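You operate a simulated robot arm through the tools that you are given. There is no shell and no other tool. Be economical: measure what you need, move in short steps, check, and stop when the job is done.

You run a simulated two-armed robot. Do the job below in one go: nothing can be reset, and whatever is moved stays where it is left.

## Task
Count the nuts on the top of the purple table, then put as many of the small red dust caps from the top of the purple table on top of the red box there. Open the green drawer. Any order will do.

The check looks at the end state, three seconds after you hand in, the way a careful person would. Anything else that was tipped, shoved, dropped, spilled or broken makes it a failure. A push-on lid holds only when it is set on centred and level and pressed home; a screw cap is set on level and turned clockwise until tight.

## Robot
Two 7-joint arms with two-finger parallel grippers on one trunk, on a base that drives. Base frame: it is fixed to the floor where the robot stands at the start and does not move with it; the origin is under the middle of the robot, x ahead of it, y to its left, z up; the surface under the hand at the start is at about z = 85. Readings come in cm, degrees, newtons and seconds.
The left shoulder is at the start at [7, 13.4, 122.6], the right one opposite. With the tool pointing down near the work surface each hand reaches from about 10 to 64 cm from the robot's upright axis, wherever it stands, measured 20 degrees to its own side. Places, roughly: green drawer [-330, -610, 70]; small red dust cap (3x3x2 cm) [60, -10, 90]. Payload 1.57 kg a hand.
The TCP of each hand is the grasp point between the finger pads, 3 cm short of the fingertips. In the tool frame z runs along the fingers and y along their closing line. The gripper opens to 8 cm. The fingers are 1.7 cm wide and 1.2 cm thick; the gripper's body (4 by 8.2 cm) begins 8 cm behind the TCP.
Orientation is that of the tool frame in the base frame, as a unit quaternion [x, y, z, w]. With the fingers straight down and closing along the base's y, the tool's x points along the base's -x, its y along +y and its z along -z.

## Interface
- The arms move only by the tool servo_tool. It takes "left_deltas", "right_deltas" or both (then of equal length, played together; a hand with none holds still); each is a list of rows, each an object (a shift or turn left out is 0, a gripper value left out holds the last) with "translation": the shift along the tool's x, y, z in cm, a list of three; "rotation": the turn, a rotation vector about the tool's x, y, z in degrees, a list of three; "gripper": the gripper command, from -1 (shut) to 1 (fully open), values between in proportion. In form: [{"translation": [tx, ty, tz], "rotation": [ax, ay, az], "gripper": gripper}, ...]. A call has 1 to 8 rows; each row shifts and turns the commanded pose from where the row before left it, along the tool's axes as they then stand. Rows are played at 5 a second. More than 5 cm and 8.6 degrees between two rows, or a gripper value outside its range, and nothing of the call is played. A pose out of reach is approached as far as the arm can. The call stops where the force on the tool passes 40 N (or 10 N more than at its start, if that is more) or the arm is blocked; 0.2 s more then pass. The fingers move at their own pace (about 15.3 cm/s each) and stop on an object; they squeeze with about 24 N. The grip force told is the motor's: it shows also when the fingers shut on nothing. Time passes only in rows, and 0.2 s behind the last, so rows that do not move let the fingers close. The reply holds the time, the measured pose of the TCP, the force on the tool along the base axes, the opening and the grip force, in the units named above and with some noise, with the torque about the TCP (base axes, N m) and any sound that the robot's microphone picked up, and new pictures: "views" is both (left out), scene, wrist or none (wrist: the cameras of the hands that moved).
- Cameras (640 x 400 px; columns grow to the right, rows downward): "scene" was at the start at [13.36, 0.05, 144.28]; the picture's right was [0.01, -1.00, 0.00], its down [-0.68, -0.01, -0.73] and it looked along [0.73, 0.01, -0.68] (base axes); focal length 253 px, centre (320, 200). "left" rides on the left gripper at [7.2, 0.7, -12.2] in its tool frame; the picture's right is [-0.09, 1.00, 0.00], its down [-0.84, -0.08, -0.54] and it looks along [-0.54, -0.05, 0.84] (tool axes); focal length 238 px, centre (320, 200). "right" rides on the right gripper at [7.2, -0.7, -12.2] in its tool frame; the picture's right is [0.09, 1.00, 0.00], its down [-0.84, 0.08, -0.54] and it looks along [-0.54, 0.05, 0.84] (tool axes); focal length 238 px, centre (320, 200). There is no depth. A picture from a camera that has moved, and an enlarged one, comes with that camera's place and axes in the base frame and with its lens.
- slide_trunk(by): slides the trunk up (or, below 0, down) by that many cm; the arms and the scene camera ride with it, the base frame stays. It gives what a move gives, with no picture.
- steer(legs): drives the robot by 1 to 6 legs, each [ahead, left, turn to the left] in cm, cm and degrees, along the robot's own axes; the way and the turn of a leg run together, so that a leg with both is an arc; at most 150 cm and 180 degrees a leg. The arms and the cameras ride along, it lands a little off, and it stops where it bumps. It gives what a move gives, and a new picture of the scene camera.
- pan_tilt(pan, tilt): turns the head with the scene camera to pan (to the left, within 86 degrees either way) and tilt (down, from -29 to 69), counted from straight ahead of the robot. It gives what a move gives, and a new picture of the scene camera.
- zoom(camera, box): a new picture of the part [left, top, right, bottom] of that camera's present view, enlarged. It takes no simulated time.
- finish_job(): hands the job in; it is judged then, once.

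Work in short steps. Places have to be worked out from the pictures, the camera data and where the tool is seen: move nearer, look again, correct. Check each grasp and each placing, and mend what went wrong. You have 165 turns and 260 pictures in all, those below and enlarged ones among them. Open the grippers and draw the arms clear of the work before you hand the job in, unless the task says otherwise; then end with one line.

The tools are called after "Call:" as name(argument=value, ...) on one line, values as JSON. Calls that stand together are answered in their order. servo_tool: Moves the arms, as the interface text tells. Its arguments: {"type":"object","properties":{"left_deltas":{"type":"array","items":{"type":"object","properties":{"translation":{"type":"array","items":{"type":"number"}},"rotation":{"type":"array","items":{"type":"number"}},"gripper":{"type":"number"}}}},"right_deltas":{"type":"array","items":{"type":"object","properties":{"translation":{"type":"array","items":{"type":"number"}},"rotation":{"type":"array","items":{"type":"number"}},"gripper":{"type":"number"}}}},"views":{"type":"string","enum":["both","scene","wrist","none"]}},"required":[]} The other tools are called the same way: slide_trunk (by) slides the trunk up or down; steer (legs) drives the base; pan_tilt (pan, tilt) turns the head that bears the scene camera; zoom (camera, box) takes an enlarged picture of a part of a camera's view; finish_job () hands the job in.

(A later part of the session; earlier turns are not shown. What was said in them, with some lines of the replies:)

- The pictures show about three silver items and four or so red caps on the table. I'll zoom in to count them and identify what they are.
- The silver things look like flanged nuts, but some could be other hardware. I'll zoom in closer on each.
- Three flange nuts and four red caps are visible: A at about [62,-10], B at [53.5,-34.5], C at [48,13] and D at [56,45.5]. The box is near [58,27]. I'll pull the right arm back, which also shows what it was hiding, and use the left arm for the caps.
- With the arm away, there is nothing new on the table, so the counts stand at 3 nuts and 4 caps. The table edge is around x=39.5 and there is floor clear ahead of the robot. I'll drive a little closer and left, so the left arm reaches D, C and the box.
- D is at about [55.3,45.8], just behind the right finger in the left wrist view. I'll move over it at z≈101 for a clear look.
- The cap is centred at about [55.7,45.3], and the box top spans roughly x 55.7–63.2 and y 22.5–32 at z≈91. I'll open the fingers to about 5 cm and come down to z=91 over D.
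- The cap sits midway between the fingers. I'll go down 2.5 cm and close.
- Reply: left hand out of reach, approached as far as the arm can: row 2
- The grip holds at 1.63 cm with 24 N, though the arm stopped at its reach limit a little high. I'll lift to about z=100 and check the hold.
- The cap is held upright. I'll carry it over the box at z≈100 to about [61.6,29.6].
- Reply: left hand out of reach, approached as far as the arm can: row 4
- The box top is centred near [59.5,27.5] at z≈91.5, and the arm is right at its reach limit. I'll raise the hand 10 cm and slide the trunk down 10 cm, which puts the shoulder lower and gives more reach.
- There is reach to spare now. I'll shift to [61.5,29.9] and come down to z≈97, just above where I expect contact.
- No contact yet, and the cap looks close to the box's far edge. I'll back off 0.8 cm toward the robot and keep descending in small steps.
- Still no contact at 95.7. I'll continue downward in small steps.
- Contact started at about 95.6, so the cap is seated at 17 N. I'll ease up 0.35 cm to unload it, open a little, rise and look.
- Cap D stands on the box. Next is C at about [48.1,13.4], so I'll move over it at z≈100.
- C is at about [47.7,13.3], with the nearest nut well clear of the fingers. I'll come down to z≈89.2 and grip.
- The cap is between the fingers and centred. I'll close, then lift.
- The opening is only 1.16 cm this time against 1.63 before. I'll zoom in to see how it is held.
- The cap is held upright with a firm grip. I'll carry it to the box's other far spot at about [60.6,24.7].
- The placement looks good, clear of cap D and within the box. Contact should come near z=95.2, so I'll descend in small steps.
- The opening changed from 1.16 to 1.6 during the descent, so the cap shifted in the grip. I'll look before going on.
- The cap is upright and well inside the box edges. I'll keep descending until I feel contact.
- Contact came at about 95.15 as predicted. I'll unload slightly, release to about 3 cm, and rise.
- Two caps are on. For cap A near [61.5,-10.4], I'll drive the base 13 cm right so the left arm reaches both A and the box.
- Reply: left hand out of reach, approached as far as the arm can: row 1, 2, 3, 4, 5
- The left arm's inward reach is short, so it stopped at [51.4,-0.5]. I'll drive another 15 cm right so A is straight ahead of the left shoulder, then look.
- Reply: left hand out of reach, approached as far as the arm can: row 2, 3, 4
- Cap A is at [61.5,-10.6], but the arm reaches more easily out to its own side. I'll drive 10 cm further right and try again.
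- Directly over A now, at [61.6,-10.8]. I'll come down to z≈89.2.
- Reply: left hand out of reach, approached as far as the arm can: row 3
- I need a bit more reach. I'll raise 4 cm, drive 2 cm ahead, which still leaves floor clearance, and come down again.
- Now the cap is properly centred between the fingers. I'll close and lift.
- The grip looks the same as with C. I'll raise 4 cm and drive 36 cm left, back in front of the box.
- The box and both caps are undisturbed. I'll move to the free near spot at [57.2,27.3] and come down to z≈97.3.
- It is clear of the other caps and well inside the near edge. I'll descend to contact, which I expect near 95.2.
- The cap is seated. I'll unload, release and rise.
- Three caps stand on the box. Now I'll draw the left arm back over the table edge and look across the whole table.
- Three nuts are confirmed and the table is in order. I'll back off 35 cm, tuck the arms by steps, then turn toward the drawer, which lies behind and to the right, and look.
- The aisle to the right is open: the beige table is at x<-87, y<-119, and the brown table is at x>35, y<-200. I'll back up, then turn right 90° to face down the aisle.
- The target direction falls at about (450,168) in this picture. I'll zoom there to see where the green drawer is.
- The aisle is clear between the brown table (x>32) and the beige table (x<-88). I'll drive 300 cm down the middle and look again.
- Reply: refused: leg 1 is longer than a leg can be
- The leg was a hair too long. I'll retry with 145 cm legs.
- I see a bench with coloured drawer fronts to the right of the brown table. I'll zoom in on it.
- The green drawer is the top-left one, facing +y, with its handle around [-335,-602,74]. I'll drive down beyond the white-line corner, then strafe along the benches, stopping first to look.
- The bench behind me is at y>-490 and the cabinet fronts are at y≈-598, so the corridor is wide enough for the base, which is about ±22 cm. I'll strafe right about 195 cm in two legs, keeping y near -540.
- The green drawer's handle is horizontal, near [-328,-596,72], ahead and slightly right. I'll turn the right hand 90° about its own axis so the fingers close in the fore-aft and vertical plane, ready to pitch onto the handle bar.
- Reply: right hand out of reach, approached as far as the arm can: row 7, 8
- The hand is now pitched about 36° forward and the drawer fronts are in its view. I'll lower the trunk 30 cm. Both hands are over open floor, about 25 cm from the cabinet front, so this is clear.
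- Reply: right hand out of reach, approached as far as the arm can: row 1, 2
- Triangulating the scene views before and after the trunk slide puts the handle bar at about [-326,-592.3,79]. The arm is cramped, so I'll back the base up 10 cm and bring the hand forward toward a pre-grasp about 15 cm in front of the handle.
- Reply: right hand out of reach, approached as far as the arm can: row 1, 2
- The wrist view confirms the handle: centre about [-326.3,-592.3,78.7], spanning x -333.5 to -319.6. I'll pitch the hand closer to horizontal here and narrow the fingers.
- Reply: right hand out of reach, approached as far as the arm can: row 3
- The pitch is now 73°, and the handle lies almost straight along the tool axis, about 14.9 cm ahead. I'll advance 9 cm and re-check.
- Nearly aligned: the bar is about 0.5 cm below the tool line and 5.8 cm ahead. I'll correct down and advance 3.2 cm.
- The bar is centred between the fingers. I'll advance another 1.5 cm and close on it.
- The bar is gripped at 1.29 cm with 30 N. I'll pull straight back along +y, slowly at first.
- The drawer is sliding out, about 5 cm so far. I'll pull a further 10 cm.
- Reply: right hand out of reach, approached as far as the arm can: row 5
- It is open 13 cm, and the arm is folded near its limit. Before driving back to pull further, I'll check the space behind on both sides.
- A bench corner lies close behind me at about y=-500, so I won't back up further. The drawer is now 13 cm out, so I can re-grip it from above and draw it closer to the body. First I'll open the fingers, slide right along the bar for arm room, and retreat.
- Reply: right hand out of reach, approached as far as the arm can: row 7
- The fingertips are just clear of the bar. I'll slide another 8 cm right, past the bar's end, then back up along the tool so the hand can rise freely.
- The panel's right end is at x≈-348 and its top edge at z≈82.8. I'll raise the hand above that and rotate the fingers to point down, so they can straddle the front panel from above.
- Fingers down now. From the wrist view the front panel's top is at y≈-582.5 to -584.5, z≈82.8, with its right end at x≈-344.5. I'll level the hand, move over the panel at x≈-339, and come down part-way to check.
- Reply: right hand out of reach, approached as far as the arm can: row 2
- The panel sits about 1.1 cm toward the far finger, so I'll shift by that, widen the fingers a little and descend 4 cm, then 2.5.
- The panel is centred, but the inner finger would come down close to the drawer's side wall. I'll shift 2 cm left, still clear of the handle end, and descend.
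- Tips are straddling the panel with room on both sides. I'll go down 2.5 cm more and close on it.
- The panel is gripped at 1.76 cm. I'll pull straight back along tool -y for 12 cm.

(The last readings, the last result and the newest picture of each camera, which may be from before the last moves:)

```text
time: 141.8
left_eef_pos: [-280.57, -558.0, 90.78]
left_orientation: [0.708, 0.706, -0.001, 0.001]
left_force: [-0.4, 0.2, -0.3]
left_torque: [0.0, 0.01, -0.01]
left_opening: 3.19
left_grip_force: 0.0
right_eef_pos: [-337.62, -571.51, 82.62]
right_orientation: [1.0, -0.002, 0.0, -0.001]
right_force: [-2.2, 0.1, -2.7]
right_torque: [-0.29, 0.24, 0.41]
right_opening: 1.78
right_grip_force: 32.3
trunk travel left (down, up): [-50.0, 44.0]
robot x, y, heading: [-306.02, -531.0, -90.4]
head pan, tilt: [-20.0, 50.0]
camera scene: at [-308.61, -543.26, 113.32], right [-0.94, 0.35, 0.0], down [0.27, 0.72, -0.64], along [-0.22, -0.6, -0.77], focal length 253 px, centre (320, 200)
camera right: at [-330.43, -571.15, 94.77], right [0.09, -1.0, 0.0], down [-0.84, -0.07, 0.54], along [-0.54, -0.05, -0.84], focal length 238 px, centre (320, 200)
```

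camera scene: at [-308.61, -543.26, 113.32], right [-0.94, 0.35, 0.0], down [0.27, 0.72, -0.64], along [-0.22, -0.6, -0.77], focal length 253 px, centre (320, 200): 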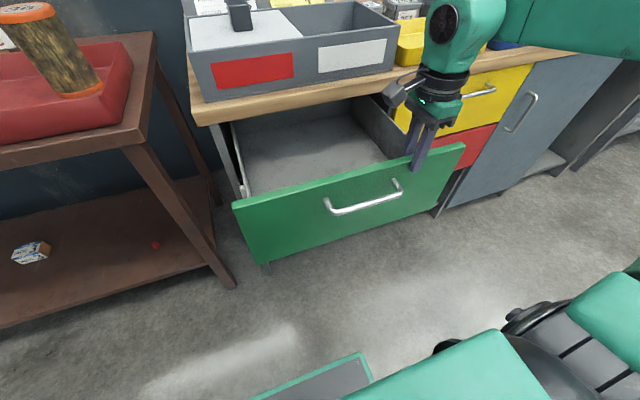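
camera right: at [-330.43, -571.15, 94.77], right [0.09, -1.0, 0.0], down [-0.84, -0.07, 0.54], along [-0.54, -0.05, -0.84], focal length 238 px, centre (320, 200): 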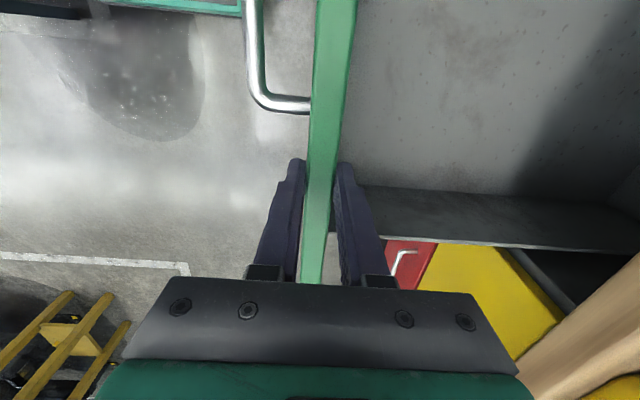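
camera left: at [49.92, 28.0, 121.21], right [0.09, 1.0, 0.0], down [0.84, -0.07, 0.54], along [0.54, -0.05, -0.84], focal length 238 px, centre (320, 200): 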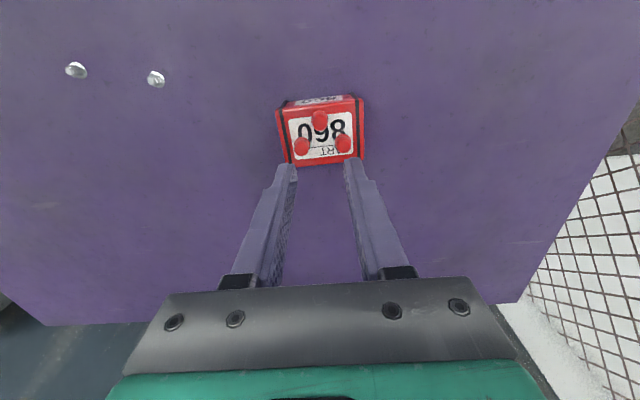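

It is open about 25 cm with almost no resistance. I'll pull a bit more in small steps and watch for the stop.

Call:
servo_tool(right_deltas=[{"translation": [0, -1, 0]}, {"translation": [0, -1, 0]}, {"translation": [0, -1, 0]}, {"translation": [0, -1, 0]}, {"translation": [0, 0, 0]}], views="scene")

```text
time: 143.0
left_eef_pos: [-280.46, -558.09, 90.71]
left_orientation: [0.708, 0.706, -0.002, 0.0]
left_force: [-0.5, 0.2, -0.5]
left_torque: [-0.01, 0.01, 0.01]
left_opening: 3.22
left_grip_force: 0.1
right_eef_pos: [-337.72, -567.74, 82.74]
right_orientation: [1.0, -0.002, 0.001, -0.001]
right_force: [-1.0, 0.6, -1.6]
right_torque: [-0.17, -0.19, 0.43]
right_opening: 1.78
right_grip_force: 32.2
trunk travel left (down, up): [-50.0, 44.0]
robot x, y, heading: [-306.04, -530.73, -90.6]
head pan, tilt: [-20.0, 50.0]
camera scene: at [-308.6, -543.24, 113.32], right [-0.94, 0.35, 0.0], down [0.27, 0.72, -0.64], along [-0.22, -0.6, -0.77], focal length 253 px, centre (320, 200)
```

scene: 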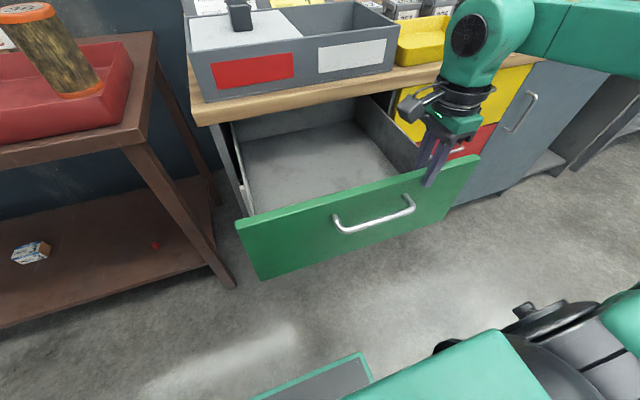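

It is open about 29 cm and the drawer's back wall is coming into view. I'll try a few more centimetres to find the stop.

Call:
servo_tool(right_deltas=[{"translation": [0, -1, 0]}, {"translation": [0, -1, 0]}, {"translation": [0, -1, 0]}, {"translation": [0, 0, 0]}], views="scene")

```text
time: 144.0
left_eef_pos: [-280.54, -558.04, 90.82]
left_orientation: [0.708, 0.707, -0.002, 0.001]
left_force: [-0.4, 0.6, -0.7]
left_torque: [-0.01, -0.05, 0.03]
left_opening: 3.21
left_grip_force: 0.1
right_eef_pos: [-337.68, -564.69, 82.61]
right_orientation: [1.0, -0.003, 0.001, -0.001]
right_force: [-5.0, -0.1, 5.1]
right_torque: [0.11, -0.24, 0.35]
right_opening: 1.79
right_grip_force: 32.5
trunk travel left (down, up): [-50.0, 44.0]
robot x, y, heading: [-306.07, -531.11, -90.2]
head pan, tilt: [-20.0, 50.0]
camera scene: at [-308.62, -543.18, 113.34], right [-0.94, 0.35, 0.0], down [0.27, 0.72, -0.64], along [-0.22, -0.6, -0.77], focal length 253 px, centre (320, 200)
```

scene: 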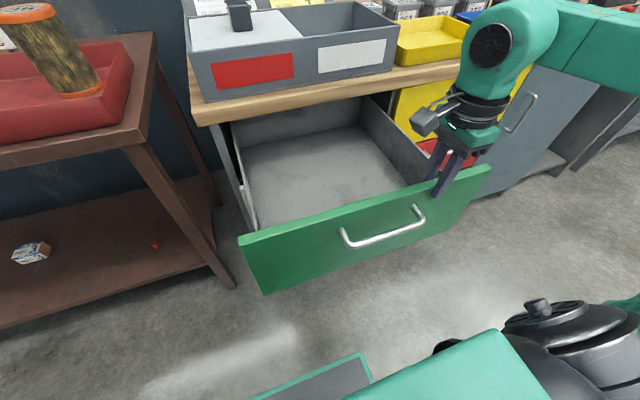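

It is open about 32 cm with the back wall visible, so the drawer is essentially fully open. I'll release, lift the hand straight up and draw it clear.

Call:
servo_tool(right_deltas=[{"gripper": 0.2}, {"gripper": 0.2}, {"translation": [0, 0, -2]}, {"translation": [0, 0, -3]}, {"translation": [0, 0, -3]}, {"translation": [0, 0, -3]}, {"translation": [0, 0, -3]}, {"translation": [0, 0, 0]}], views="both")

```text
time: 145.8
left_eef_pos: [-280.52, -557.99, 90.71]
left_orientation: [0.707, 0.707, -0.001, 0.0]
left_force: [0.1, -0.4, -0.2]
left_torque: [0.03, -0.04, 0.03]
left_opening: 3.23
left_grip_force: 0.1
right_eef_pos: [-337.5, -564.83, 96.47]
right_orientation: [1.0, -0.003, 0.001, 0.0]
right_force: [0.1, -0.1, -0.1]
right_torque: [0.02, -0.01, 0.01]
right_opening: 4.81
right_grip_force: 0.1
trunk travel left (down, up): [-50.0, 44.0]
robot x, y, heading: [-305.96, -530.83, -90.3]
head pan, tilt: [-20.0, 50.0]
camera scene: at [-308.58, -543.25, 113.32], right [-0.94, 0.35, 0.0], down [0.27, 0.72, -0.64], along [-0.22, -0.6, -0.77], focal length 253 px, centre (320, 200)
camera right: at [-330.33, -564.22, 108.83], right [0.09, -1.0, 0.0], down [-0.84, -0.07, 0.54], along [-0.54, -0.05, -0.84], focal length 238 px, centre (320, 200)
```

scene: 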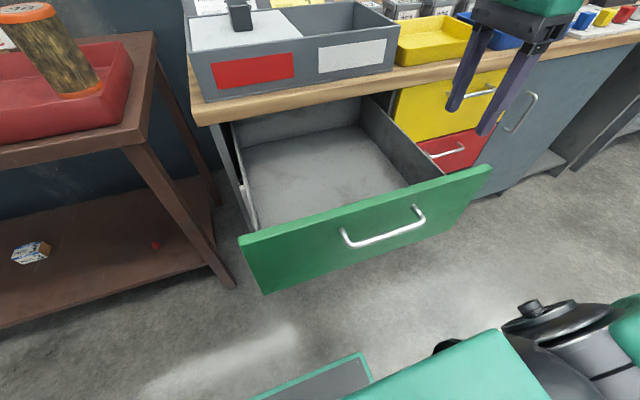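
right: 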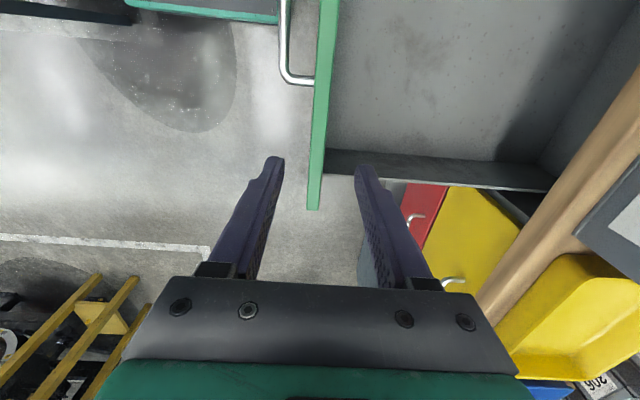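

The drawer stays open and the hand is clear. I'll open both grippers and slide the trunk up to draw the arms away.

Call:
slide_trunk(by=20)

Call:
servo_tool(left_deltas=[{"gripper": 1}, {"gripper": 1}, {"gripper": 1}], right_deltas=[{"translation": [-2, 0, 0], "gripper": 1}, {"translation": [0, 0, 0], "gripper": 1}, {"gripper": 1}], views="scene")

```text
time: 148.0
left_eef_pos: [-280.52, -558.0, 110.8]
left_orientation: [0.708, 0.706, -0.002, 0.0]
left_force: [0.3, -0.7, 0.4]
left_torque: [0.02, -0.02, 0.01]
left_opening: 3.17
left_grip_force: 0.1
right_eef_pos: [-337.68, -564.7, 116.74]
right_orientation: [1.0, -0.003, -0.001, -0.001]
right_force: [-0.6, 0.9, -0.2]
right_torque: [-0.02, -0.01, 0.02]
right_opening: 4.81
right_grip_force: 0.1
trunk travel left (down, up): [-70.0, 24.0]
robot x, y, heading: [-306.18, -530.81, -90.4]
head pan, tilt: [-20.0, 50.0]
```

```text
time: 148.8
left_eef_pos: [-280.51, -557.98, 110.83]
left_orientation: [0.708, 0.706, -0.002, 0.001]
left_force: [-0.8, 0.5, -0.2]
left_torque: [-0.02, -0.01, -0.01]
left_opening: 7.98
left_grip_force: 0.0
right_eef_pos: [-339.54, -564.76, 116.81]
right_orientation: [1.0, -0.003, 0.0, 0.0]
right_force: [0.7, -0.1, 0.5]
right_torque: [-0.01, 0.03, 0.02]
right_opening: 8.02
right_grip_force: 0.1
trunk travel left (down, up): [-70.0, 24.0]
robot x, y, heading: [-305.87, -530.83, -90.6]
head pan, tilt: [-20.0, 50.0]
camera scene: at [-308.51, -543.24, 133.33], right [-0.94, 0.35, 0.0], down [0.27, 0.72, -0.64], along [-0.22, -0.6, -0.77], focal length 253 px, centre (320, 200)
```

scene: 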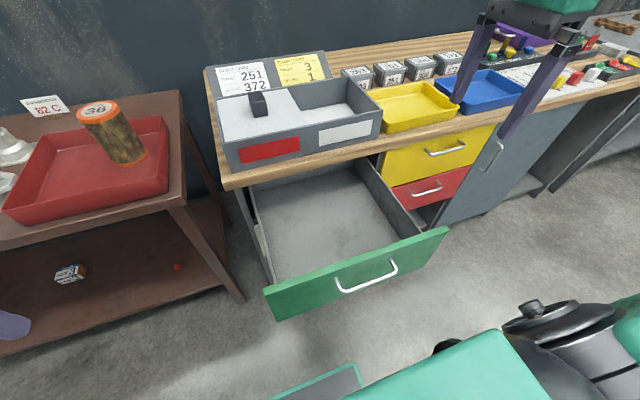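

The drawer is open, three caps stand on the box to match the three nuts, and both grippers are open and clear. I'm handing in.

Call:
finish_job()

```text
The job is handed in.
```

I counted three nuts on the purple table, set three red dust caps upright on top of the red box, and opened the green drawer about 32 cm; the job is handed in.
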